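You operate a simulated robot arm through the tools that you are given. There is no shell and no other tool. Be economical: measure what you need, move in short steps, check, and stop when the job is done.

The job below is to be done with a simulated robot arm. You get a single attempt, and the scene is never put back.

JOB
Measure the level with the dip rod and log what it shows.
Fine: dip it in the dip tube and stand it back in the rack tube.

Only the result counts: the job must be done as asked and must still hold three seconds after the hand-in. Knocking over, shifting, dropping, spilling or breaking anything else fails it.

ROBOT AND FRAMES
A 7-joint arm with a two-finger parallel gripper on a trunk, on a base that drives. Base frame: it is fixed to the floor where the robot stands at the start and does not move with it; the origin is under the middle of the robot, x ahead of it, y to its left, z up. Readings come in m, degrees, newtons and seconds.
With the tool pointing down near the work surface it reaches from about 0.1 to 0.84 m from the robot's upright axis, wherever it stands. Its first joint turns from -166.0 to 166.0 degrees. Places, roughly: dip tube [0.2, 0.9, 0.6]; log button [0.6, -0.3, 0.9]; log knob [0.7, -0.2, 0.9]; log plate [0.7, -0.2, 0.9]; purple lever [0.5, -0.3, 0.8]; rack tube [0.7, 0, 0.6]. Payload 3.43 kg.
The tool frame sits at the grasp point between the pads (the TCP): z along the fingers, y along the line on which they close. The tips reach 0.03 m beyond it. Largest opening 0.094 m; finger width 0.028, thickness 0.01; the body of the gripper, 0.05 by 0.096 m, starts 0.055 m behind the TCP.
Orientation is told as [roll, pitch, yaw] about the base's x, y, z axes, in that order, counted from this pose: with the fingers straight down and closing along the base's y, the tool's x points along the base's -x, its y along +y and its z along -z.

CONTROLS
- The arm moves only by the tool nudge_tool. Its argument "steps" is a list that holds one entry, the list of rows, each a list of 7 numbers: the shift along the tool's x, y, z in cm, then the turn, a rotation vector about the tool's x, y, z in degrees, then the opening in per cent of the stroke, from 0 (shut) to 100 (fully open). In form: [[[tx, ty, tz, ax, ay, az, grip], ...]]. A call has 1 to 20 rows; each row shifts and turns the commanded pose from where the row before left it, along the tool's axes as they then stand. A row lasts 0.2 s, in which the tool goes at most 0.05 m and 8.6 degrees; a call with a longer step from one row to the next is refused whole, and so is a gripper value outside its range. A pose out of reach is approached as far as the arm can. The call stops where the force on the tool passes 40 N (or 10 N more than at its start, if that is more) or the arm is blocked; 0.2 s more then pass. Each finger travels about 0.045 m/s and halts on what it meets, pressing with about 24 N; the grip force reading is that of the motor and also rises with nothing between the fingers. The clock runs only during rows and for 0.2 s after the last one: add rows that do not move to give the fingers time. It gives the time, the measured TCP pose, the force on the tool (base axes), the opening and the grip force at its end, in the units of the frame above (readings bear some noise), with the torque about the TCP (base axes, N m) and any sound that the robot's microphone picked up.
- Cameras (640 x 400 px; columns grow to the right, rows downward): "scene" is now at [0.4895, 0.2438, 1.2751]; the picture's right is [0.38, -0.92, -0.00], its down [-0.76, -0.31, -0.57] and it looks along [0.53, 0.22, -0.82] (base axes); focal length 214 px, centre (320, 200). "wrist" rides on the gripper at [0.076, 0.014, -0.103] in the tool frame; the picture's right is [-0.18, 0.98, 0.00], its down [-0.75, -0.14, -0.64] and it looks along [-0.63, -0.12, 0.77] (tool axes); focal length 243 px, centre (320, 200). There is no depth. A picture from a camera that has moved, and an enlarged one, comes with that camera's place and axes in the base frame and with its lens.
- capture(camera): a new picture of that camera. It takes no simulated time.
- raise_lower(by): slides the trunk up (or, below 0, down) by that many m; the arm and the scene camera ride with it, the base frame stays. It gives what a move gives, with no picture.
- steer(legs): drives the robot by 1 to 6 legs, each [ahead, left, turn to the left] in m, m and degrees, along the robot's own axes; the way and the turn of a leg run together, so that a leg with both is an arc; at most 1.5 m and 180 degrees a leg. The arm and the cameras ride along, it lands a little off, and it stops where it bumps. It gives what a move gives.
- turn_head(pan, tilt): turns the head with the scene camera to pan (to the left, within 103 degrees either way) and tilt (down, from -29 to 69), counted from straight ahead of the robot. It gives what a move gives.
- zoom(camera, box): a new picture of the part [left, top, right, bottom] of that camera's present view, enlarged. It takes no simulated time.
- finish_job(): hands the job in; it is judged then, once.

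Work in short steps. Places have to be worked out from the pictures, the camera data and where the tool is seen: move nearer, look again, correct. Check each grasp and each placing, and mend what went wrong. You have 120 turns and 98 pictures in all, those below and enlarged ones among them. Open the gripper and draw the arm clear of the work before you hand the job in, unless the task says otherwise; then end with one line.

The tools are called after ">>>" as a command line: name --argument value ..., lists and objects as JSON in quotes. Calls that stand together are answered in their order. nudge_tool: Moves the arm, as the interface text tells. Its arguments: {"type":"object","properties":{"steps":{"type":"array"}},"required":["steps"]} The other tools are called the same way: raise_lower (by) slides the trunk up or down; steer (legs) drives the base; turn_head (pan, tilt) turns the head that bears the scene camera; capture (camera) takes a picture; zoom (camera, box) takes an enlarged picture of a part of a camera's view; finish_job () hands the job in.

At the start:

```text
time: 0.0
tool_pos: [0.6948, 0.0335, 1.1505]
tool_rot: [-0.1, 0.0, -0.1]
wrist_force: [0.3, -1.3, 0.4]
wrist_torque: [0.01, 0.01, -0.02]
finger_gap: 0.0939
finger_force: 0.1
trunk travel left (down, up): [-0.4, 0.09]
robot x, y, heading: [0.0013, -0.001, -0.1]
head pan, tilt: [22.5, 55.3]
```

scene: 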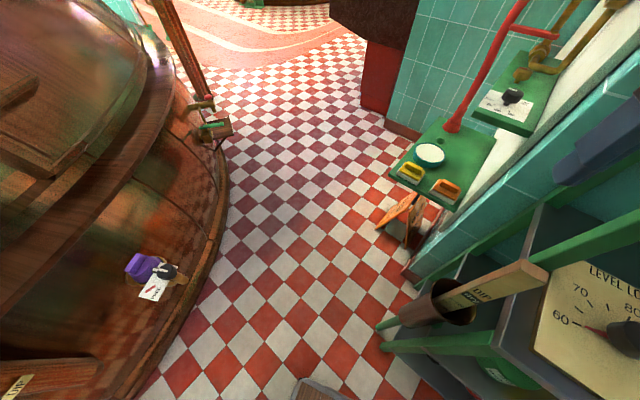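
wrist: 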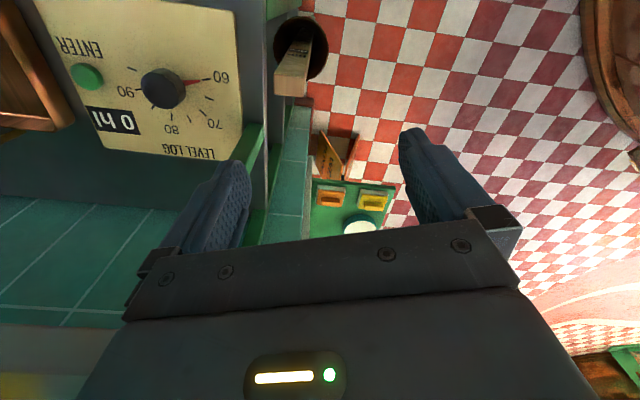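

I see the dip rod standing in the rack tube, with the log panel to the right of it. I'll enlarge both before I plan anything.

>>> zoom --camera "scene" --box '[360, 200, 640, 400]'

>>> zoom --camera "wrist" --box '[0, 0, 360, 225]'

>>> turn_head --pan -15 --tilt 50

>>> capture --camera "scene"

```text
2.00 times, centred on (500, 300) of scene
camera zoom: at [0.4895, 0.2438, 1.2751], right [0.38, -0.92, 0.0], down [-0.76, -0.31, -0.57], along [0.53, 0.22, -0.82], focal length 429 px, centre (-40, 0)
```

zoom: 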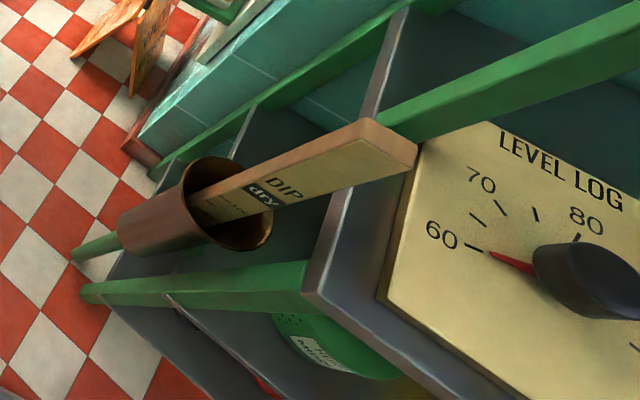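

```text
1.78 times, centred on (180, 112) of wrist
camera zoom: at [0.6184, 0.0474, 1.2521], right [0.18, 0.98, 0.0], down [0.75, -0.14, 0.64], along [0.63, -0.12, -0.77], focal length 431 px, centre (569, 356)
```

zoom: 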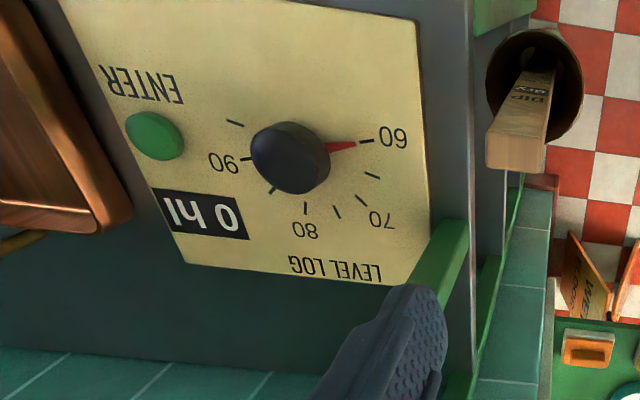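

```text
time: 1.0
tool_pos: [0.6951, 0.033, 1.1502]
tool_rot: [0.1, 0.0, 0.0]
wrist_force: [-0.6, 0.5, -0.4]
wrist_torque: [0.02, 0.01, 0.01]
finger_gap: 0.094
finger_force: 0.1
trunk travel left (down, up): [-0.4, 0.09]
robot x, y, heading: [-0.001, -0.0037, 0.1]
head pan, tilt: [-15.0, 50.0]
```

```text
93 pictures are left
camera scene: at [0.4975, 0.1965, 1.282], right [-0.26, -0.97, 0.0], down [-0.74, 0.2, -0.64], along [0.62, -0.17, -0.77], focal length 214 px, centre (320, 200)
```

scene: 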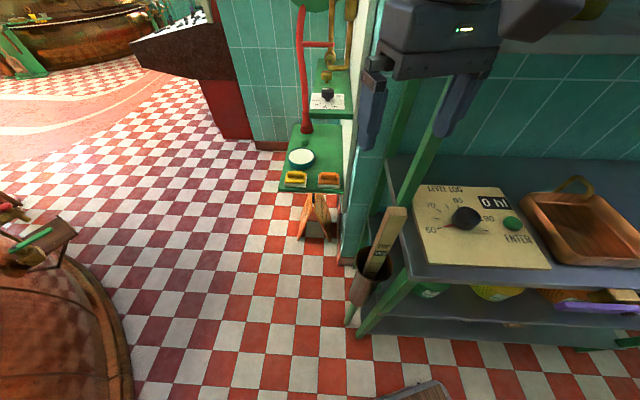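

Next I look left at the vat and dip tube, then at the purple lever.

>>> turn_head --pan 75 --tilt 45

>>> capture --camera "scene"

```text
time: 2.7
tool_pos: [0.6944, 0.0324, 1.1504]
tool_rot: [0.0, 0.0, -0.1]
wrist_force: [-1.3, 0.5, -0.2]
wrist_torque: [0.0, 0.03, -0.01]
finger_gap: 0.0942
finger_force: 0.2
trunk travel left (down, up): [-0.4, 0.09]
robot x, y, heading: [0.0014, 0.0019, -0.1]
head pan, tilt: [75.0, 45.0]
```

```text
92 pictures are left
camera scene: at [0.4442, 0.2949, 1.2889], right [0.97, -0.26, 0.0], down [-0.18, -0.68, -0.71], along [0.18, 0.68, -0.71], focal length 214 px, centre (320, 200)
```

scene: 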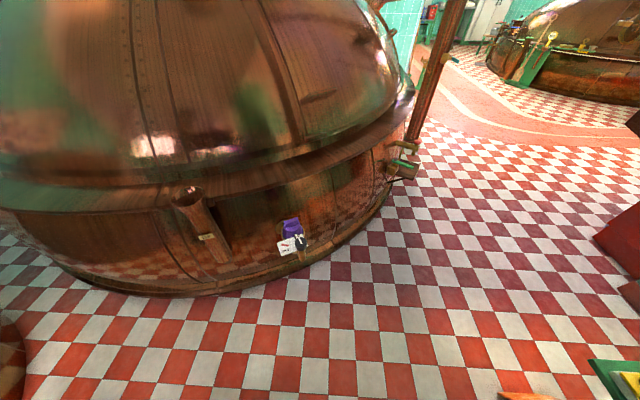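

>>> zoom --camera "scene" --box '[140, 165, 340, 290]'

>>> turn_head --pan -30 --tilt 60

>>> capture --camera "scene"

```text
3.20 times, centred on (240, 228) of scene
camera zoom: at [0.4442, 0.2949, 1.2889], right [0.97, -0.26, 0.0], down [-0.18, -0.68, -0.71], along [0.18, 0.68, -0.71], focal length 686 px, centre (576, 112)
```

zoom: 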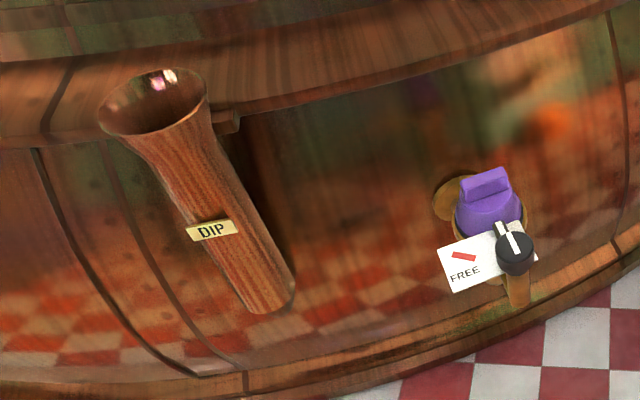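

```text
time: 4.5
tool_pos: [0.6951, 0.0328, 1.1492]
tool_rot: [0.0, 0.0, 0.0]
wrist_force: [0.0, -0.4, 0.0]
wrist_torque: [0.01, 0.04, 0.0]
finger_gap: 0.0941
finger_force: 0.1
trunk travel left (down, up): [-0.4, 0.09]
robot x, y, heading: [0.0018, 0.0005, -0.0]
head pan, tilt: [-30.0, 60.0]
```

```text
90 pictures are left
camera scene: at [0.4809, 0.1831, 1.2694], right [-0.5, -0.87, 0.0], down [-0.75, 0.43, -0.5], along [0.43, -0.25, -0.87], focal length 214 px, centre (320, 200)
```

scene: 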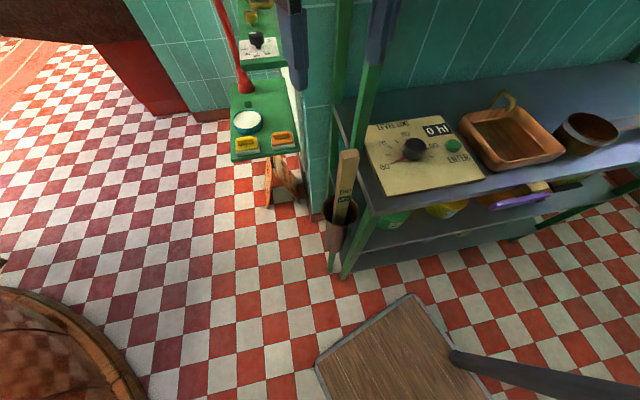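

The dip tube is vertical, with its mouth near (0.15, 0.89, 0.78). The rod top is near (0.70, -0.01, 0.95). I'll check the rod's outline and how it's turned.

>>> zoom --camera "wrist" --box '[250, 0, 350, 110]'

>>> zoom --camera "scene" --box '[310, 100, 490, 260]'

```text
3.64 times, centred on (300, 55) of wrist
camera zoom: at [0.6184, 0.0474, 1.2521], right [0.18, 0.98, 0.0], down [0.75, -0.14, 0.64], along [0.63, -0.12, -0.77], focal length 882 px, centre (393, 727)
```

zoom: 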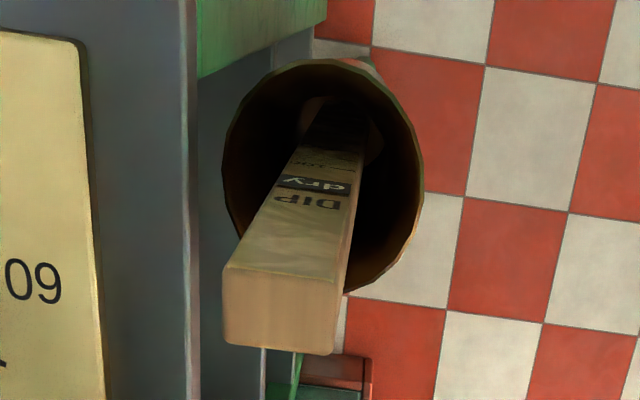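

```text
2.50 times, centred on (400, 180) of scene
camera zoom: at [0.4809, 0.1831, 1.2694], right [-0.5, -0.87, 0.0], down [-0.75, 0.43, -0.5], along [0.43, -0.25, -0.87], focal length 536 px, centre (120, 250)
```

zoom: 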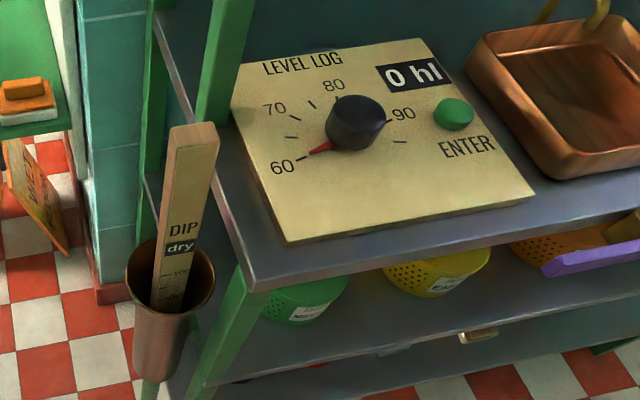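

The rod is a flat bar with its scale face towards -x and reads "dry". I'll check the purple lever near (0.5, -0.3, 0.8) in case it matters.

>>> turn_head --pan -60 --tilt 55

>>> capture --camera "scene"

```text
time: 5.5
tool_pos: [0.6952, 0.0329, 1.1498]
tool_rot: [0.0, -0.1, 0.0]
wrist_force: [0.8, 0.2, 0.4]
wrist_torque: [0.03, 0.0, 0.05]
finger_gap: 0.0941
finger_force: 0.0
trunk travel left (down, up): [-0.4, 0.09]
robot x, y, heading: [0.0033, 0.002, -0.0]
head pan, tilt: [-60.0, 55.0]
```

```text
87 pictures are left
camera scene: at [0.4592, 0.154, 1.2755], right [-0.87, -0.5, 0.0], down [-0.41, 0.71, -0.57], along [0.29, -0.5, -0.82], focal length 214 px, centre (320, 200)
```

scene: 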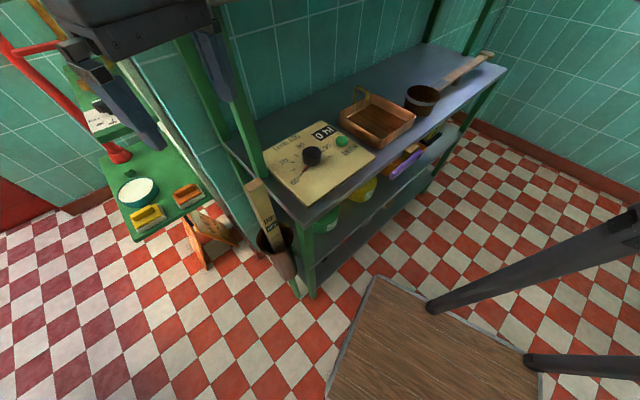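

>>> zoom --camera "scene" --box '[230, 90, 450, 300]'

>>> turn_head --pan -10 --tilt 60

```text
1.90 times, centred on (340, 195) of scene
camera zoom: at [0.4592, 0.154, 1.2755], right [-0.87, -0.5, 0.0], down [-0.41, 0.71, -0.57], along [0.29, -0.5, -0.82], focal length 408 px, centre (282, 210)
```

zoom: 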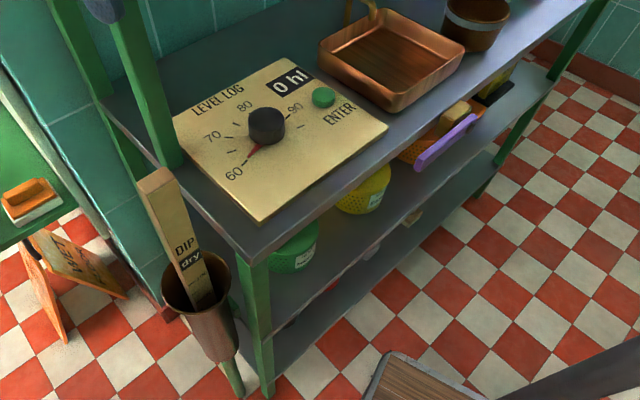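

```text
time: 6.6
tool_pos: [0.6949, 0.0322, 1.1502]
tool_rot: [0.0, 0.0, -0.1]
wrist_force: [-0.2, 0.2, 0.4]
wrist_torque: [0.02, 0.0, -0.01]
finger_gap: 0.0939
finger_force: 0.3
trunk travel left (down, up): [-0.4, 0.09]
robot x, y, heading: [-0.0025, 0.0039, 0.1]
head pan, tilt: [-10.0, 60.0]
```

The lever isn't needed here. I'll line up over the rod at about (0.696, -0.008) and drop to z≈1.03 for a closer look.

>>> nudge_tool --steps '[[[0, -2, 3, 0, 0, 0, 100], [0, -2, 3, 0, 0, 0, 100], [0, 0, 3, 0, 0, 0, 100], [0, 0, 3, 0, 0, 0, 100]]]'

>>> capture --camera "wrist"

>>> capture --camera "scene"

```text
time: 7.6
tool_pos: [0.6952, -0.0078, 1.0299]
tool_rot: [0.0, 0.0, 0.0]
wrist_force: [-0.9, -0.7, -0.2]
wrist_torque: [0.0, -0.03, -0.03]
finger_gap: 0.0945
finger_force: 0.1
trunk travel left (down, up): [-0.4, 0.09]
robot x, y, heading: [-0.0012, -0.0004, -0.0]
head pan, tilt: [-10.0, 60.0]
```

```text
85 pictures are left
camera wrist: at [0.6186, 0.0075, 1.1323], right [0.18, 0.98, 0.0], down [0.75, -0.14, 0.64], along [0.63, -0.12, -0.77], focal length 243 px, centre (320, 200)
```

wrist: 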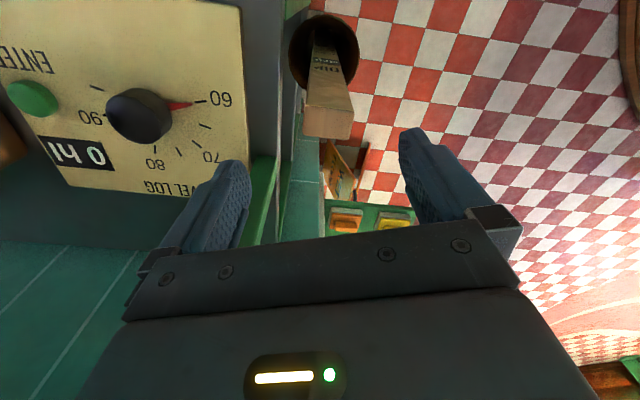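

```text
84 pictures are left
camera scene: at [0.4887, 0.2047, 1.2695], right [-0.17, -0.98, 0.0], down [-0.85, 0.15, -0.5], along [0.49, -0.09, -0.87], focal length 214 px, centre (320, 200)
```

scene: 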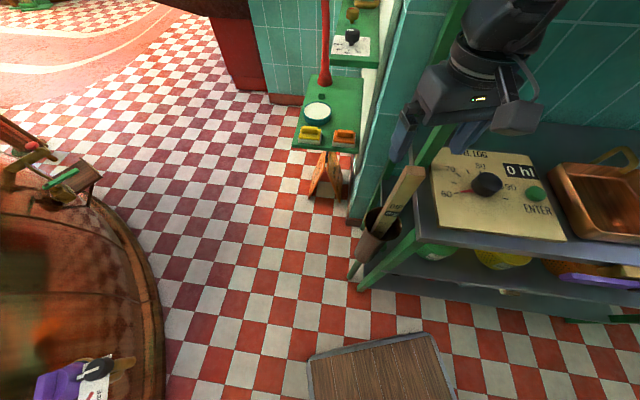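

The refined rod top is at (0.69, 0.0, 0.955). I'll shift there and stop just above it.

>>> nudge_tool --steps '[[[0.4, 0.8, 2, 0, 0, 0, 90], [0, 0, 1.5, 0, 0, 0, 90], [0, 0, 1, 0, 0, 0, 90]]]'

>>> capture --camera "wrist"

>>> zoom --camera "scene" --box '[340, 60, 560, 260]'

```text
time: 8.4
tool_pos: [0.6904, 0.0006, 0.9847]
tool_rot: [0.0, 0.1, -0.1]
wrist_force: [0.0, -0.2, -0.9]
wrist_torque: [0.03, 0.02, -0.03]
finger_gap: 0.0847
finger_force: 0.1
trunk travel left (down, up): [-0.4, 0.09]
robot x, y, heading: [-0.0011, 0.0002, -0.1]
head pan, tilt: [-10.0, 60.0]
```

```text
83 pictures are left
camera wrist: at [0.6141, 0.0154, 1.087], right [0.18, 0.98, 0.0], down [0.75, -0.14, 0.64], along [0.63, -0.12, -0.77], focal length 243 px, centre (320, 200)
```

wrist: 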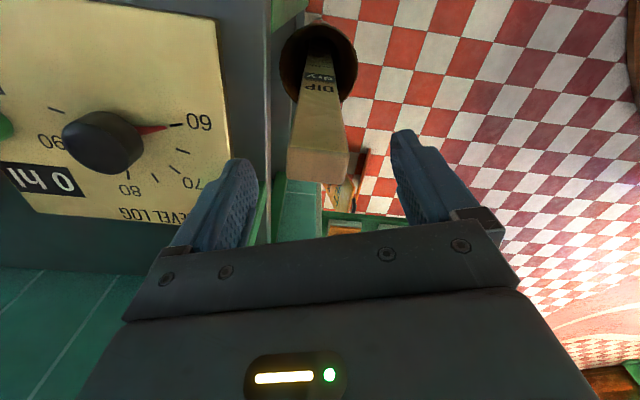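

```text
2.00 times, centred on (450, 160) of scene
camera zoom: at [0.4887, 0.2048, 1.2694], right [-0.17, -0.98, 0.0], down [-0.85, 0.15, -0.5], along [0.49, -0.09, -0.87], focal length 429 px, centre (60, 280)
```

zoom: 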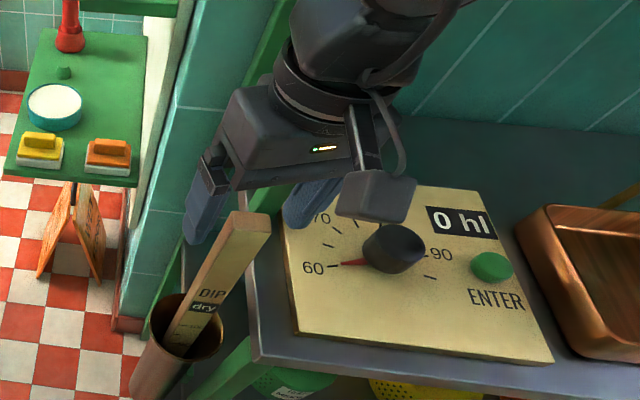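

The fingertips straddle the rod's end, centred to within a few mm. I'll go down 5.5 cm and then close.

>>> nudge_tool --steps '[[[-0.3, 0, 2, 0, 0, 0, 90], [0, 0, 2, 0, 0, 0, 90], [0, 0, 1.5, 0, 0, 0, 90]]]'

>>> capture --camera "wrist"

>>> zoom --camera "scene" --box '[340, 60, 560, 260]'

```text
time: 9.2
tool_pos: [0.6936, 0.0006, 0.9304]
tool_rot: [0.0, 0.0, 0.0]
wrist_force: [-0.1, 0.2, -0.5]
wrist_torque: [-0.03, 0.01, -0.01]
finger_gap: 0.0846
finger_force: 0.0
trunk travel left (down, up): [-0.4, 0.09]
robot x, y, heading: [-0.0008, -0.0005, 0.1]
head pan, tilt: [-10.0, 60.0]
```

```text
81 pictures are left
camera wrist: at [0.617, 0.0155, 1.0322], right [0.18, 0.98, 0.0], down [0.75, -0.14, 0.64], along [0.63, -0.12, -0.77], focal length 243 px, centre (320, 200)
```

wrist: 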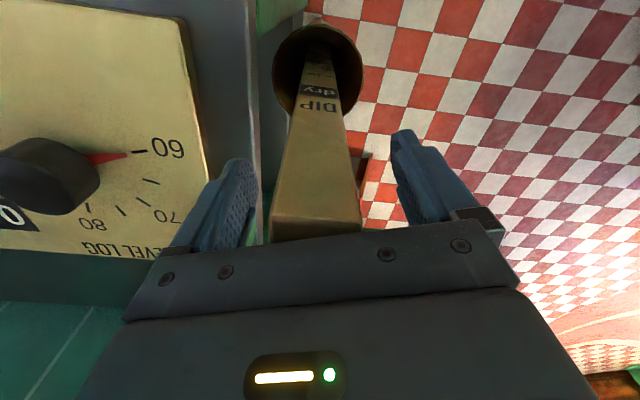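

```text
2.00 times, centred on (450, 160) of scene
camera zoom: at [0.4887, 0.2048, 1.2695], right [-0.17, -0.98, 0.0], down [-0.85, 0.15, -0.5], along [0.49, -0.09, -0.87], focal length 429 px, centre (60, 280)
```

zoom: 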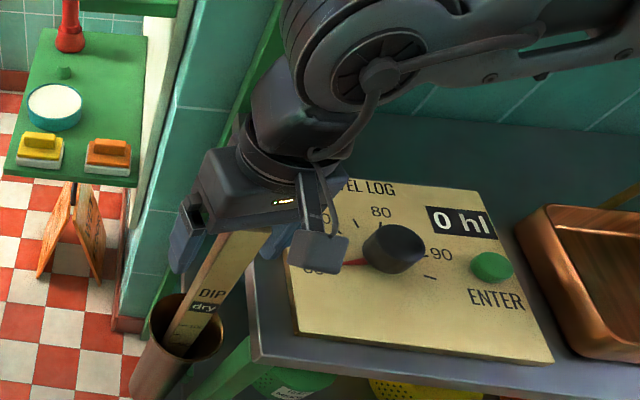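

The rod sits between the pads, so I'm closing on it.

>>> nudge_tool --steps '[[[0, 0, 0, 0, 0, 0, 60], [0, 0, 0, 0, 0, 0, 40], [0, 0, 0, 0, 0, 0, 20], [0, 0, 0, 0, 0, 0, 10], [0, 0, 0, 0, 0, 0, 10]]]'

>>> capture --camera "wrist"

```text
time: 10.4
tool_pos: [0.6949, 0.0005, 0.9304]
tool_rot: [0.0, -0.1, 0.0]
wrist_force: [-0.1, 0.6, 0.2]
wrist_torque: [-0.04, -0.11, -0.04]
finger_gap: 0.0403
finger_force: 23.9
trunk travel left (down, up): [-0.4, 0.09]
robot x, y, heading: [-0.0023, 0.0021, 0.1]
head pan, tilt: [-10.0, 60.0]
```

```text
79 pictures are left
camera wrist: at [0.617, 0.0155, 1.0324], right [0.18, 0.98, 0.0], down [0.75, -0.14, 0.64], along [0.63, -0.12, -0.77], focal length 243 px, centre (320, 200)
```

wrist: 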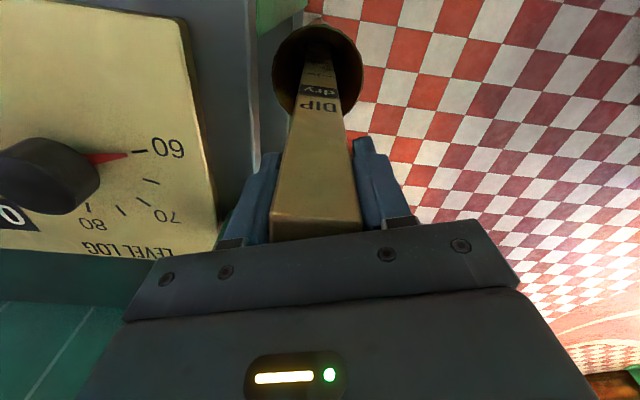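

Gripped at a 40 mm gap. The tool is at (0.694, 0.0005, 0.930), which is the pose I need for putting it back. I'm lifting straight up.

>>> nudge_tool --steps '[[[0, 0, -1, 0, 0, 0, 5], [0, 0, -2, 0, 0, 0, 5], [0, 0, -3, 0, 0, 0, 5], [0, 0, -3, 0, 0, 0, 5], [0, 0, -3, 0, 0, 0, 5], [0, 0, -3, 0, 0, 0, 5], [0, 0, -3, 0, 0, 0, 5]]]'

>>> capture --camera "wrist"

>>> capture --camera "scene"

```text
time: 12.0
tool_pos: [0.6948, -0.0011, 1.1101]
tool_rot: [0.0, 0.0, 0.0]
wrist_force: [0.6, 0.1, -1.6]
wrist_torque: [-0.02, 0.0, -0.01]
finger_gap: 0.0401
finger_force: 24.3
trunk travel left (down, up): [-0.4, 0.09]
robot x, y, heading: [-0.0004, 0.0005, -0.0]
head pan, tilt: [-10.0, 60.0]
```

```text
78 pictures are left
camera wrist: at [0.6179, 0.0144, 1.2125], right [0.18, 0.98, 0.0], down [0.75, -0.14, 0.64], along [0.63, -0.12, -0.77], focal length 243 px, centre (320, 200)
```

wrist: 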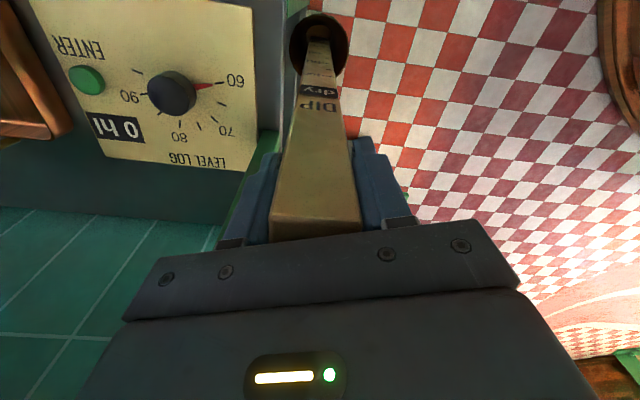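

```text
77 pictures are left
camera scene: at [0.4889, 0.2048, 1.2693], right [-0.17, -0.98, 0.0], down [-0.85, 0.15, -0.5], along [0.49, -0.09, -0.87], focal length 214 px, centre (320, 200)
```

scene: 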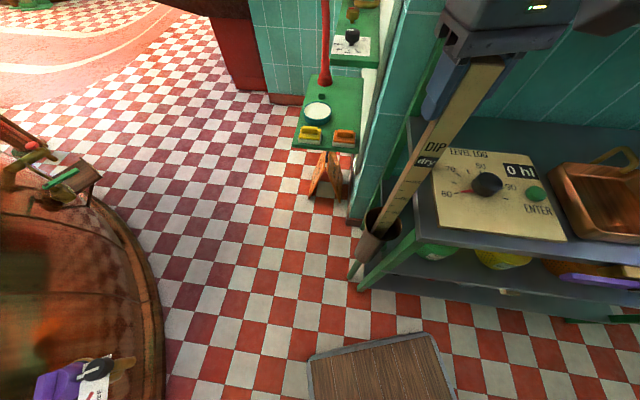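

The lift is clean and the rack tube's rim is near z≈0.65. I'm going on up in stages.

>>> nudge_tool --steps '[[[0, 0, -3, 0, 0, 0, 5], [0, 0, -3, 0, 0, 0, 5], [0, 0, -3, 0, 0, 0, 5], [0, 0, -3, 0, 0, 0, 5], [0, 0, -3, 0, 0, 0, 5]]]'

>>> capture --camera "wrist"

>>> capture --camera "scene"

```text
time: 13.2
tool_pos: [0.6928, 0.0007, 1.2586]
tool_rot: [0.0, 0.0, 0.0]
wrist_force: [-0.4, -0.1, -2.7]
wrist_torque: [0.0, -0.01, 0.01]
finger_gap: 0.0397
finger_force: 23.7
trunk travel left (down, up): [-0.4, 0.09]
robot x, y, heading: [0.0029, 0.0003, 0.0]
head pan, tilt: [-10.0, 60.0]
```

```text
76 pictures are left
camera wrist: at [0.6168, 0.0148, 1.362], right [0.18, 0.98, 0.0], down [0.75, -0.14, 0.64], along [0.63, -0.12, -0.77], focal length 243 px, centre (320, 200)
```

wrist: 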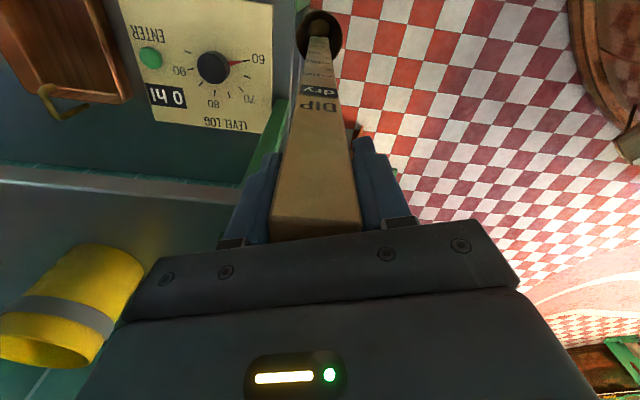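

```text
75 pictures are left
camera scene: at [0.4889, 0.2048, 1.2693], right [-0.17, -0.98, 0.0], down [-0.85, 0.15, -0.5], along [0.49, -0.09, -0.87], focal length 214 px, centre (320, 200)
```

scene: 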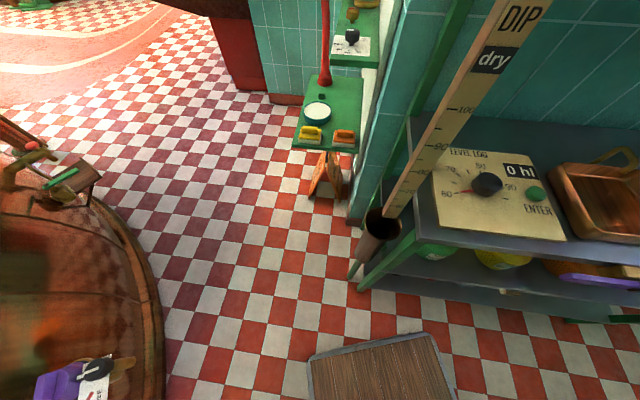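

The rod's bottom end may already be clear of the rim, so I'll enlarge to see.

>>> zoom --camera "scene" --box '[340, 100, 480, 280]'

>>> zoom --camera "wrist" --box '[270, 0, 370, 120]'

```text
2.22 times, centred on (410, 190) of scene
camera zoom: at [0.4889, 0.2048, 1.2693], right [-0.17, -0.98, 0.0], down [-0.85, 0.15, -0.5], along [0.49, -0.09, -0.87], focal length 477 px, centre (120, 222)
```

zoom: 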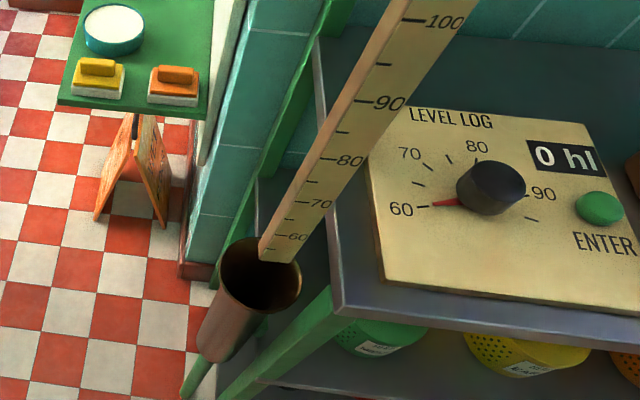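

```text
3.33 times, centred on (320, 60) of wrist
camera zoom: at [0.6168, 0.0148, 1.362], right [0.18, 0.98, 0.0], down [0.75, -0.14, 0.64], along [0.63, -0.12, -0.77], focal length 809 px, centre (320, 667)
```

zoom: 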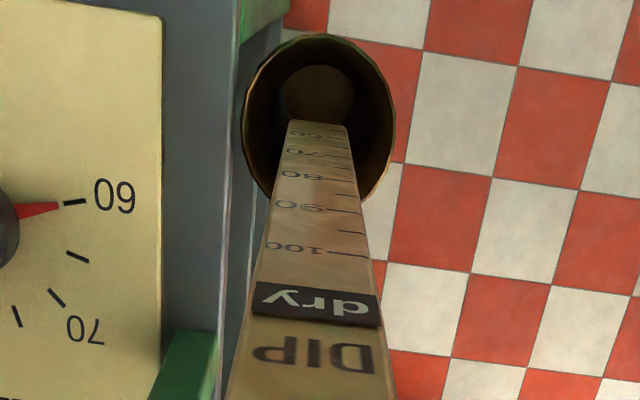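

The rod is fully out, its bottom at z≈0.77 and about 0.49 m below the TCP. I'll raise the trunk to clear the dip tube mouth, then turn left in place.

>>> raise_lower --by 0.09

>>> turn_head --pan 45 --tilt 50

>>> capture --camera "scene"

```text
time: 14.5
tool_pos: [0.6926, 0.0006, 1.3492]
tool_rot: [0.1, 0.0, 0.1]
wrist_force: [0.3, -0.4, -2.0]
wrist_torque: [-0.04, 0.01, -0.01]
finger_gap: 0.0398
finger_force: 24.0
trunk travel left (down, up): [-0.49, 0.0]
robot x, y, heading: [0.0005, -0.0022, 0.1]
head pan, tilt: [-10.0, 60.0]
```

```text
time: 15.7
tool_pos: [0.6927, 0.0015, 1.3508]
tool_rot: [-0.1, 0.0, 0.0]
wrist_force: [-0.6, 0.4, -1.1]
wrist_torque: [0.02, -0.02, -0.02]
finger_gap: 0.0399
finger_force: 24.2
trunk travel left (down, up): [-0.49, 0.0]
robot x, y, heading: [-0.0008, -0.0014, 0.1]
head pan, tilt: [45.0, 50.0]
```

```text
72 pictures are left
camera scene: at [0.4777, 0.2708, 1.3719], right [0.71, -0.71, 0.0], down [-0.54, -0.54, -0.64], along [0.45, 0.45, -0.77], focal length 214 px, centre (320, 200)
```

scene: 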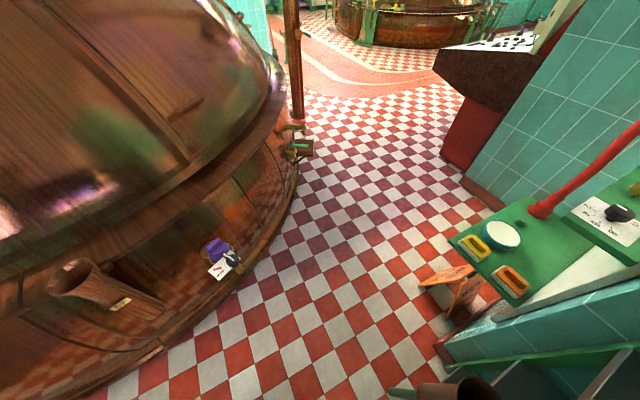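

I need a better baseline on the dip mouth. I'll turn 40° left, which stays well clear of the vat, and look again.

>>> steer --legs '[[0, 0, 40]]'

>>> capture --camera "scene"

>>> capture --camera "wrist"

```text
time: 18.0
tool_pos: [0.5305, 0.4458, 1.3488]
tool_rot: [0.0, 0.0, 40.0]
wrist_force: [0.5, -0.8, -2.5]
wrist_torque: [0.0, -0.03, 0.0]
finger_gap: 0.0399
finger_force: 24.3
trunk travel left (down, up): [-0.49, 0.0]
robot x, y, heading: [-0.0015, 0.0017, 40.1]
head pan, tilt: [45.0, 50.0]
```

```text
71 pictures are left
camera scene: at [0.193, 0.5141, 1.372], right [1.0, -0.09, 0.0], down [-0.07, -0.76, -0.64], along [0.06, 0.64, -0.77], focal length 214 px, centre (320, 200)
```

scene: 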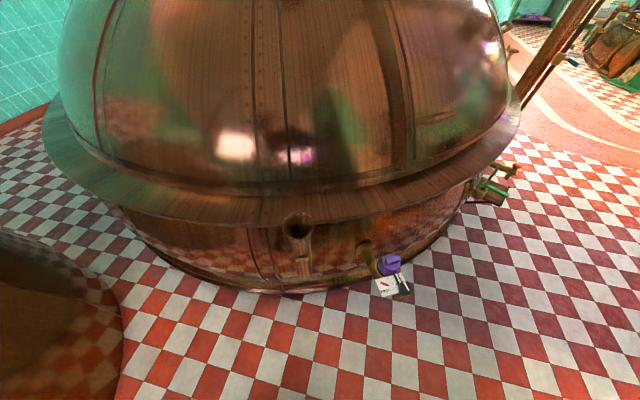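

```text
70 pictures are left
camera wrist: at [0.4633, 0.4081, 1.4517], right [-0.49, 0.87, 0.0], down [0.67, 0.38, 0.64], along [0.56, 0.31, -0.77], focal length 243 px, centre (320, 200)
```

wrist: 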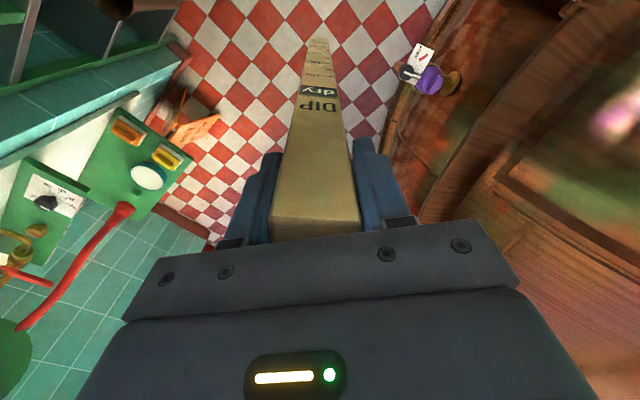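

Three views agree: the dip mouth is at about (0.158, 0.885, 0.80). I'll turn the remaining 40° and drive ahead part of the way, stopping short of the tube.

>>> steer --legs '[[0, 0, 40], [0.11, 0, 0]]'

>>> turn_head --pan 0 --tilt 50

>>> capture --camera "scene"

>>> capture --camera "wrist"

```text
time: 21.1
tool_pos: [0.1358, 0.7933, 1.3491]
tool_rot: [0.0, -0.1, 80.2]
wrist_force: [-0.1, 0.7, -2.4]
wrist_torque: [0.03, 0.04, -0.01]
finger_gap: 0.0395
finger_force: 24.3
trunk travel left (down, up): [-0.49, 0.0]
robot x, y, heading: [0.0179, 0.1142, 80.3]
head pan, tilt: [45.0, 50.0]
```

```text
time: 22.2
tool_pos: [0.137, 0.7926, 1.3488]
tool_rot: [0.1, 0.0, 80.1]
wrist_force: [0.0, 0.0, -2.5]
wrist_torque: [0.07, 0.02, 0.05]
finger_gap: 0.0395
finger_force: 24.1
trunk travel left (down, up): [-0.49, 0.0]
robot x, y, heading: [0.0176, 0.1139, 80.2]
head pan, tilt: [0.0, 50.0]
```

```text
69 pictures are left
camera scene: at [-0.1074, 0.6399, 1.372], right [0.99, -0.17, 0.0], down [-0.13, -0.76, -0.64], along [0.11, 0.63, -0.77], focal length 214 px, centre (320, 200)
```

scene: 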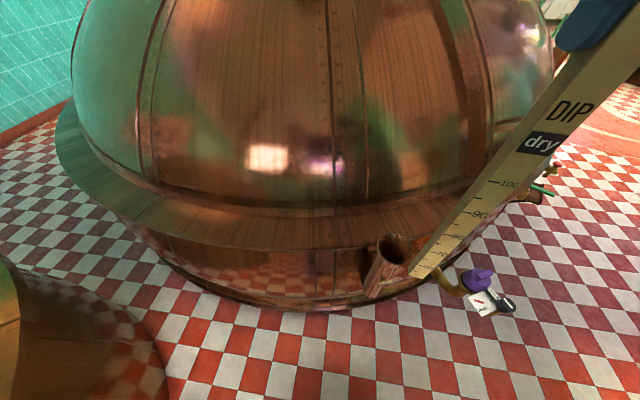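

```text
68 pictures are left
camera wrist: at [0.1092, 0.7212, 1.4517], right [-0.94, 0.35, 0.0], down [0.27, 0.72, 0.64], along [0.22, 0.6, -0.77], focal length 243 px, centre (320, 200)
```

wrist: 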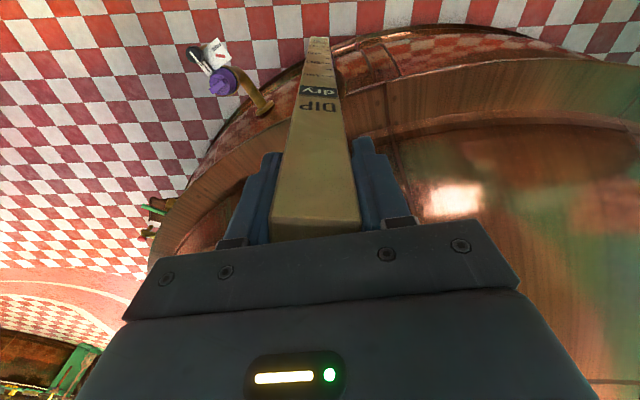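

The mouth is confirmed at (0.16, 0.89, 0.80). I'll zoom to find where the rod's lower end sits relative to it.

>>> zoom --camera "scene" --box '[340, 180, 520, 320]'

>>> zoom --camera "wrist" --box '[260, 0, 380, 120]'

```text
2.86 times, centred on (430, 250) of scene
camera zoom: at [-0.1074, 0.6399, 1.372], right [0.99, -0.17, 0.0], down [-0.13, -0.76, -0.64], along [0.11, 0.63, -0.77], focal length 613 px, centre (6, 57)
```

zoom: 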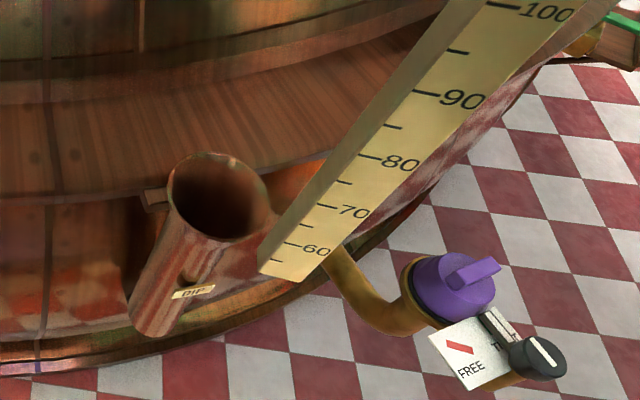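

```text
3.33 times, centred on (320, 60) of wrist
camera zoom: at [0.1092, 0.7212, 1.4517], right [-0.94, 0.35, 0.0], down [0.27, 0.72, 0.64], along [0.22, 0.6, -0.77], focal length 809 px, centre (320, 667)
```

zoom: 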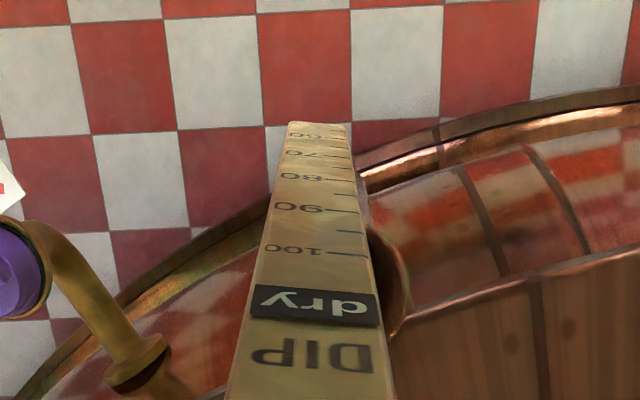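

The rod hangs essentially vertical, and the mouth centre is about (0.154, 0.889). I'll drive another 0.085 m ahead and look again.

>>> steer --legs '[[0.085, 0, 0]]'

>>> zoom --camera "scene" --box '[340, 180, 520, 320]'

>>> zoom --camera "wrist" --box '[240, 0, 400, 120]'

```text
time: 23.3
tool_pos: [0.1513, 0.8775, 1.35]
tool_rot: [0.0, 0.0, 80.2]
wrist_force: [-0.2, 0.0, -2.3]
wrist_torque: [0.03, -0.01, 0.02]
finger_gap: 0.0394
finger_force: 23.8
trunk travel left (down, up): [-0.49, 0.0]
robot x, y, heading: [0.0341, 0.1935, 80.2]
head pan, tilt: [0.0, 50.0]
```

```text
2.86 times, centred on (430, 250) of scene
camera zoom: at [-0.0933, 0.7238, 1.3721], right [0.99, -0.17, 0.0], down [-0.13, -0.76, -0.64], along [0.11, 0.63, -0.77], focal length 613 px, centre (6, 57)
```

zoom: 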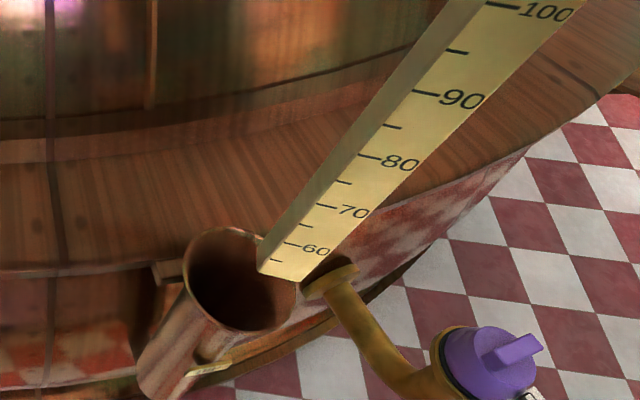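

```text
3.33 times, centred on (320, 60) of wrist
camera zoom: at [0.1232, 0.8053, 1.4519], right [-0.94, 0.35, 0.0], down [0.27, 0.72, 0.64], along [0.22, 0.6, -0.77], focal length 809 px, centre (320, 667)
```

zoom: 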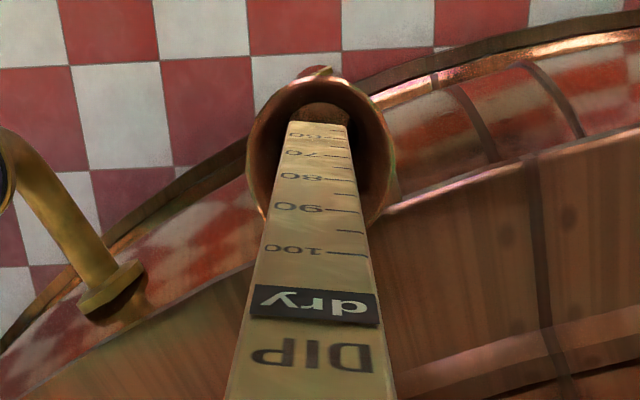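

Both cameras put the tube centre about 1 cm further ahead. I'll correct that and lower until the rod end is inside the flared mouth.

>>> nudge_tool --steps '[[[-1.0, -0.2, 0, 0, 0, 0, 5], [0, 0, 2, 0, 0, 0, 5], [0, 0, 2, 0, 0, 0, 5], [0, 0, 2, 0, 0, 0, 5], [0, 0, 2, 0, 0, 0, 5], [0, 0, 1, 0, 0, 0, 5]]]'

>>> zoom --camera "scene" --box '[340, 180, 520, 320]'

>>> zoom --camera "wrist" --box '[240, 0, 400, 120]'

```text
time: 24.7
tool_pos: [0.1536, 0.8876, 1.2588]
tool_rot: [0.0, -0.1, 80.4]
wrist_force: [-0.6, 0.0, -3.3]
wrist_torque: [0.02, 0.02, 0.0]
finger_gap: 0.0395
finger_force: 24.3
trunk travel left (down, up): [-0.49, 0.0]
robot x, y, heading: [0.0345, 0.1945, 80.5]
head pan, tilt: [0.0, 50.0]
```

```text
2.86 times, centred on (430, 250) of scene
camera zoom: at [-0.0932, 0.7241, 1.372], right [0.99, -0.17, 0.0], down [-0.13, -0.76, -0.64], along [0.11, 0.63, -0.77], focal length 613 px, centre (6, 57)
```

zoom: 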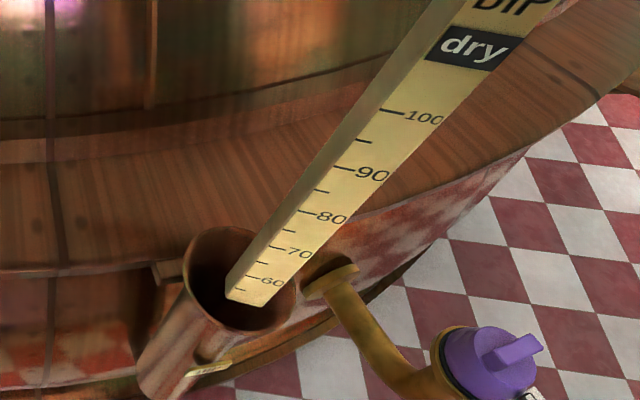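

```text
3.33 times, centred on (320, 60) of wrist
camera zoom: at [0.1271, 0.8151, 1.3615], right [-0.94, 0.35, 0.0], down [0.27, 0.72, 0.64], along [0.22, 0.6, -0.77], focal length 809 px, centre (320, 667)
```

zoom: 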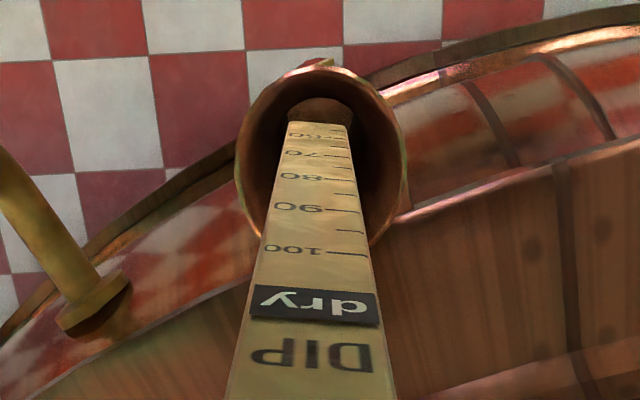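

The rod end is at the mouth and centred to within a few mm in both views. I'm lowering in slowly with the force limit on guard.

>>> nudge_tool --steps '[[[0, 0, 1.5, 0, 0, 0, 5], [0, 0, 1.5, 0, 0, 0, 5], [0, 0, 1.5, 0, 0, 0, 5], [0, 0, 1.5, 0, 0, 0, 5], [0, 0, 1.5, 0, 0, 0, 5], [0, 0, 1.5, 0, 0, 0, 5], [0, 0, 1.5, 0, 0, 0, 5]]]'

>>> zoom --camera "scene" --box '[340, 180, 520, 320]'

>>> zoom --camera "wrist" --box '[240, 0, 400, 120]'

```text
time: 26.3
tool_pos: [0.1538, 0.887, 1.1546]
tool_rot: [0.1, 0.0, 80.2]
wrist_force: [0.9, 0.0, -3.5]
wrist_torque: [0.17, 0.01, -0.01]
finger_gap: 0.0394
finger_force: 24.0
trunk travel left (down, up): [-0.49, 0.0]
robot x, y, heading: [0.0344, 0.1969, 80.4]
head pan, tilt: [0.0, 50.0]
```

```text
2.86 times, centred on (430, 250) of scene
camera zoom: at [-0.0932, 0.7241, 1.372], right [0.99, -0.17, 0.0], down [-0.13, -0.76, -0.64], along [0.11, 0.63, -0.77], focal length 613 px, centre (6, 57)
```

zoom: 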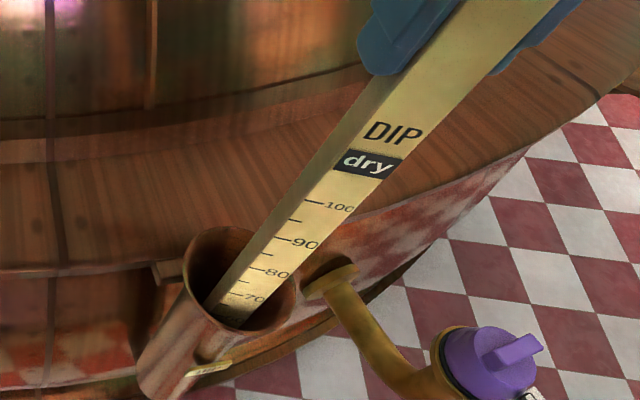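

```text
3.33 times, centred on (320, 60) of wrist
camera zoom: at [0.1265, 0.8151, 1.2563], right [-0.94, 0.35, 0.0], down [0.27, 0.72, 0.64], along [0.22, 0.6, -0.77], focal length 809 px, centre (320, 667)
```

zoom: 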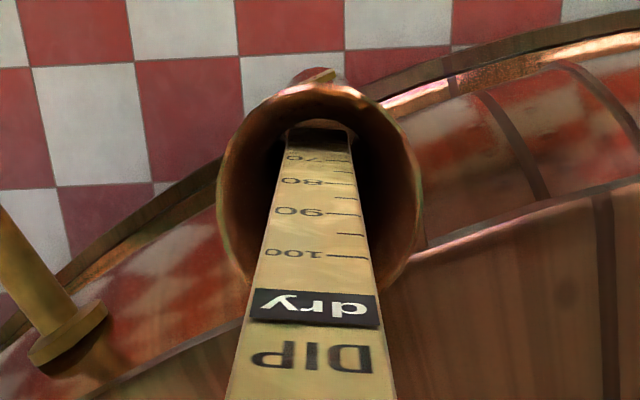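

It's going in with light contact on the near wall. I'll shift 4 mm ahead and keep descending.

>>> nudge_tool --steps '[[[-0.4, 0, 0, 0, 0, 0, 5], [0, 0, 1.5, 0, 0, 0, 5], [0, 0, 1.5, 0, 0, 0, 5], [0, 0, 1.5, 0, 0, 0, 5], [0, 0, 1.5, 0, 0, 0, 5], [0, 0, 1.5, 0, 0, 0, 5]]]'

>>> zoom --camera "wrist" --box '[220, 0, 420, 150]'

>>> capture --camera "scene"

```text
time: 27.7
tool_pos: [0.154, 0.8912, 1.0785]
tool_rot: [-0.1, 0.0, 80.4]
wrist_force: [0.6, 0.7, -2.8]
wrist_torque: [0.01, 0.02, 0.02]
finger_gap: 0.0393
finger_force: 23.6
trunk travel left (down, up): [-0.49, 0.0]
robot x, y, heading: [0.0362, 0.1935, 80.2]
head pan, tilt: [0.0, 50.0]
```

```text
2.67 times, centred on (320, 75) of wrist
camera zoom: at [0.1275, 0.819, 1.1812], right [-0.94, 0.35, 0.0], down [0.27, 0.72, 0.64], along [0.22, 0.6, -0.77], focal length 647 px, centre (320, 533)
```

zoom: 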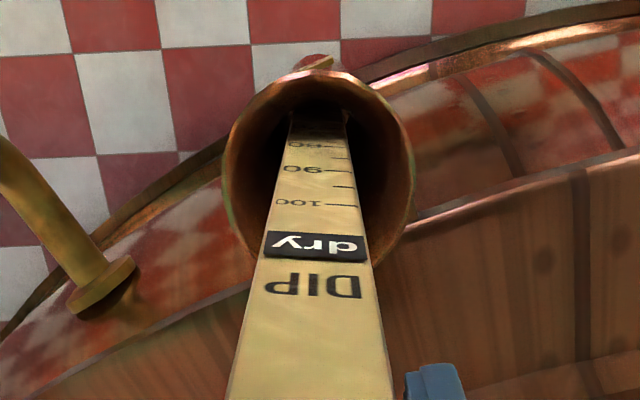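

```text
58 pictures are left
camera scene: at [-0.0932, 0.7241, 1.372], right [0.99, -0.17, 0.0], down [-0.13, -0.76, -0.64], along [0.11, 0.63, -0.77], focal length 214 px, centre (320, 200)
```

scene: 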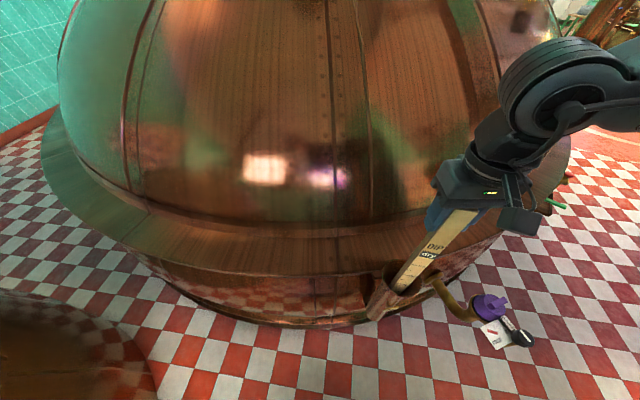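

No contact now. I'm going on down, checking for the bottom and for clearance from the vat.

>>> nudge_tool --steps '[[[0, 0, 1.5, 0, 0, 0, 5], [0, 0, 1.5, 0, 0, 0, 5], [0, 0, 1.5, 0, 0, 0, 5], [0, 0, 1.5, 0, 0, 0, 5], [0, 0, 1.0, 0, 0, 0, 5]]]'

>>> zoom --camera "wrist" --box '[220, 0, 420, 150]'

>>> zoom --camera "scene" --box '[340, 120, 580, 340]'

```text
time: 28.9
tool_pos: [0.155, 0.8901, 1.0098]
tool_rot: [0.0, 0.0, 80.3]
wrist_force: [0.7, 0.7, -2.4]
wrist_torque: [0.02, 0.01, -0.02]
finger_gap: 0.0393
finger_force: 23.7
trunk travel left (down, up): [-0.49, 0.0]
robot x, y, heading: [0.0338, 0.1942, 80.4]
head pan, tilt: [0.0, 50.0]
```

```text
2.67 times, centred on (320, 75) of wrist
camera zoom: at [0.1277, 0.8187, 1.1117], right [-0.94, 0.35, 0.0], down [0.27, 0.72, 0.64], along [0.22, 0.6, -0.77], focal length 647 px, centre (320, 533)
```

zoom: 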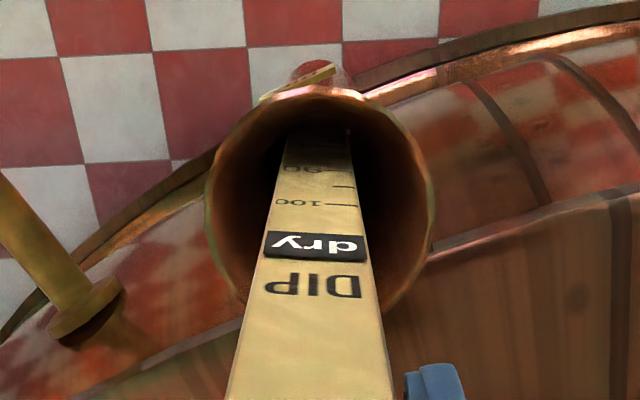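

```text
1.82 times, centred on (460, 230) of scene
camera zoom: at [-0.0932, 0.7241, 1.372], right [0.99, -0.17, 0.0], down [-0.13, -0.76, -0.64], along [0.11, 0.63, -0.77], focal length 390 px, centre (66, 146)
```

zoom: 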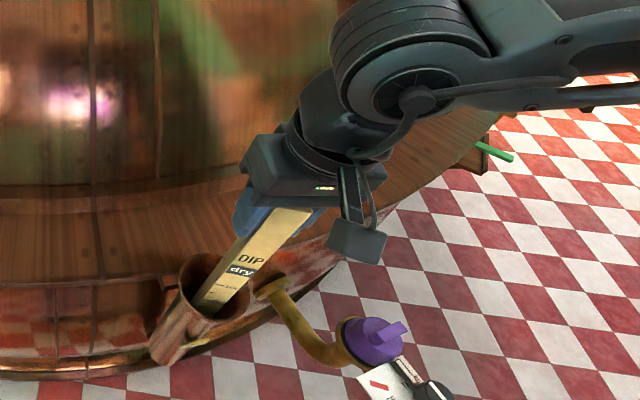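

Still free and still "dry". I'm going further down toward the bottom in small steps.

>>> nudge_tool --steps '[[[0, 0, 1, 0, 0, 0, 5], [0, 0, 1, 0, 0, 0, 5], [0, 0, 1, 0, 0, 0, 5], [0, 0, 1, 0, 0, 0, 5], [0, 0, 1, 0, 0, 0, 5]]]'

>>> zoom --camera "wrist" --box '[220, 0, 420, 150]'

>>> zoom --camera "scene" --box '[340, 120, 580, 340]'

```text
time: 30.1
tool_pos: [0.1539, 0.8917, 0.9591]
tool_rot: [-0.1, 0.0, 80.3]
wrist_force: [0.0, 0.0, -2.9]
wrist_torque: [0.0, 0.03, -0.02]
finger_gap: 0.0392
finger_force: 23.7
trunk travel left (down, up): [-0.49, 0.0]
robot x, y, heading: [0.0329, 0.1954, 80.3]
head pan, tilt: [0.0, 50.0]
```

```text
2.67 times, centred on (320, 75) of wrist
camera zoom: at [0.1273, 0.8191, 1.0616], right [-0.94, 0.35, 0.0], down [0.27, 0.72, 0.64], along [0.22, 0.6, -0.77], focal length 647 px, centre (320, 533)
```

zoom: 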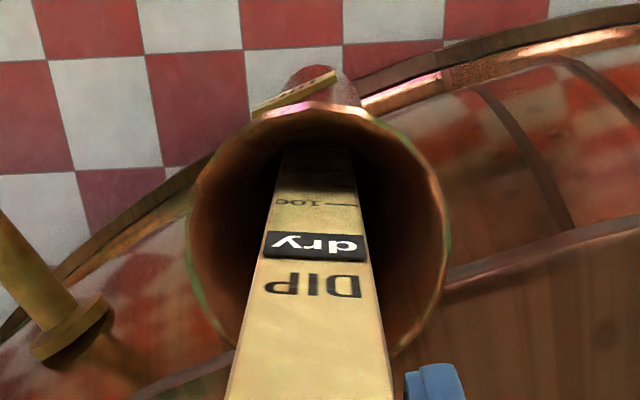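

```text
1.82 times, centred on (460, 230) of scene
camera zoom: at [-0.0932, 0.7241, 1.372], right [0.99, -0.17, 0.0], down [-0.13, -0.76, -0.64], along [0.11, 0.63, -0.77], focal length 390 px, centre (66, 146)
```

zoom: 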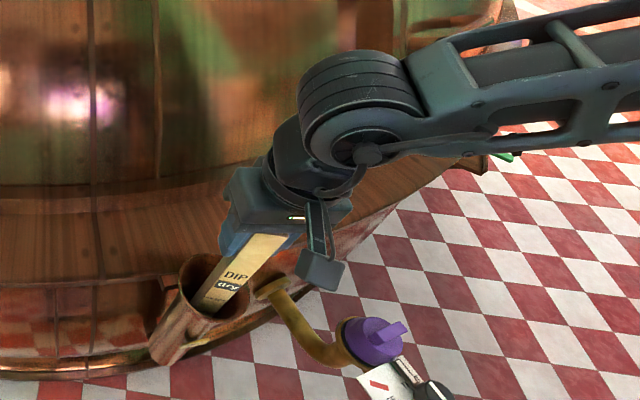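

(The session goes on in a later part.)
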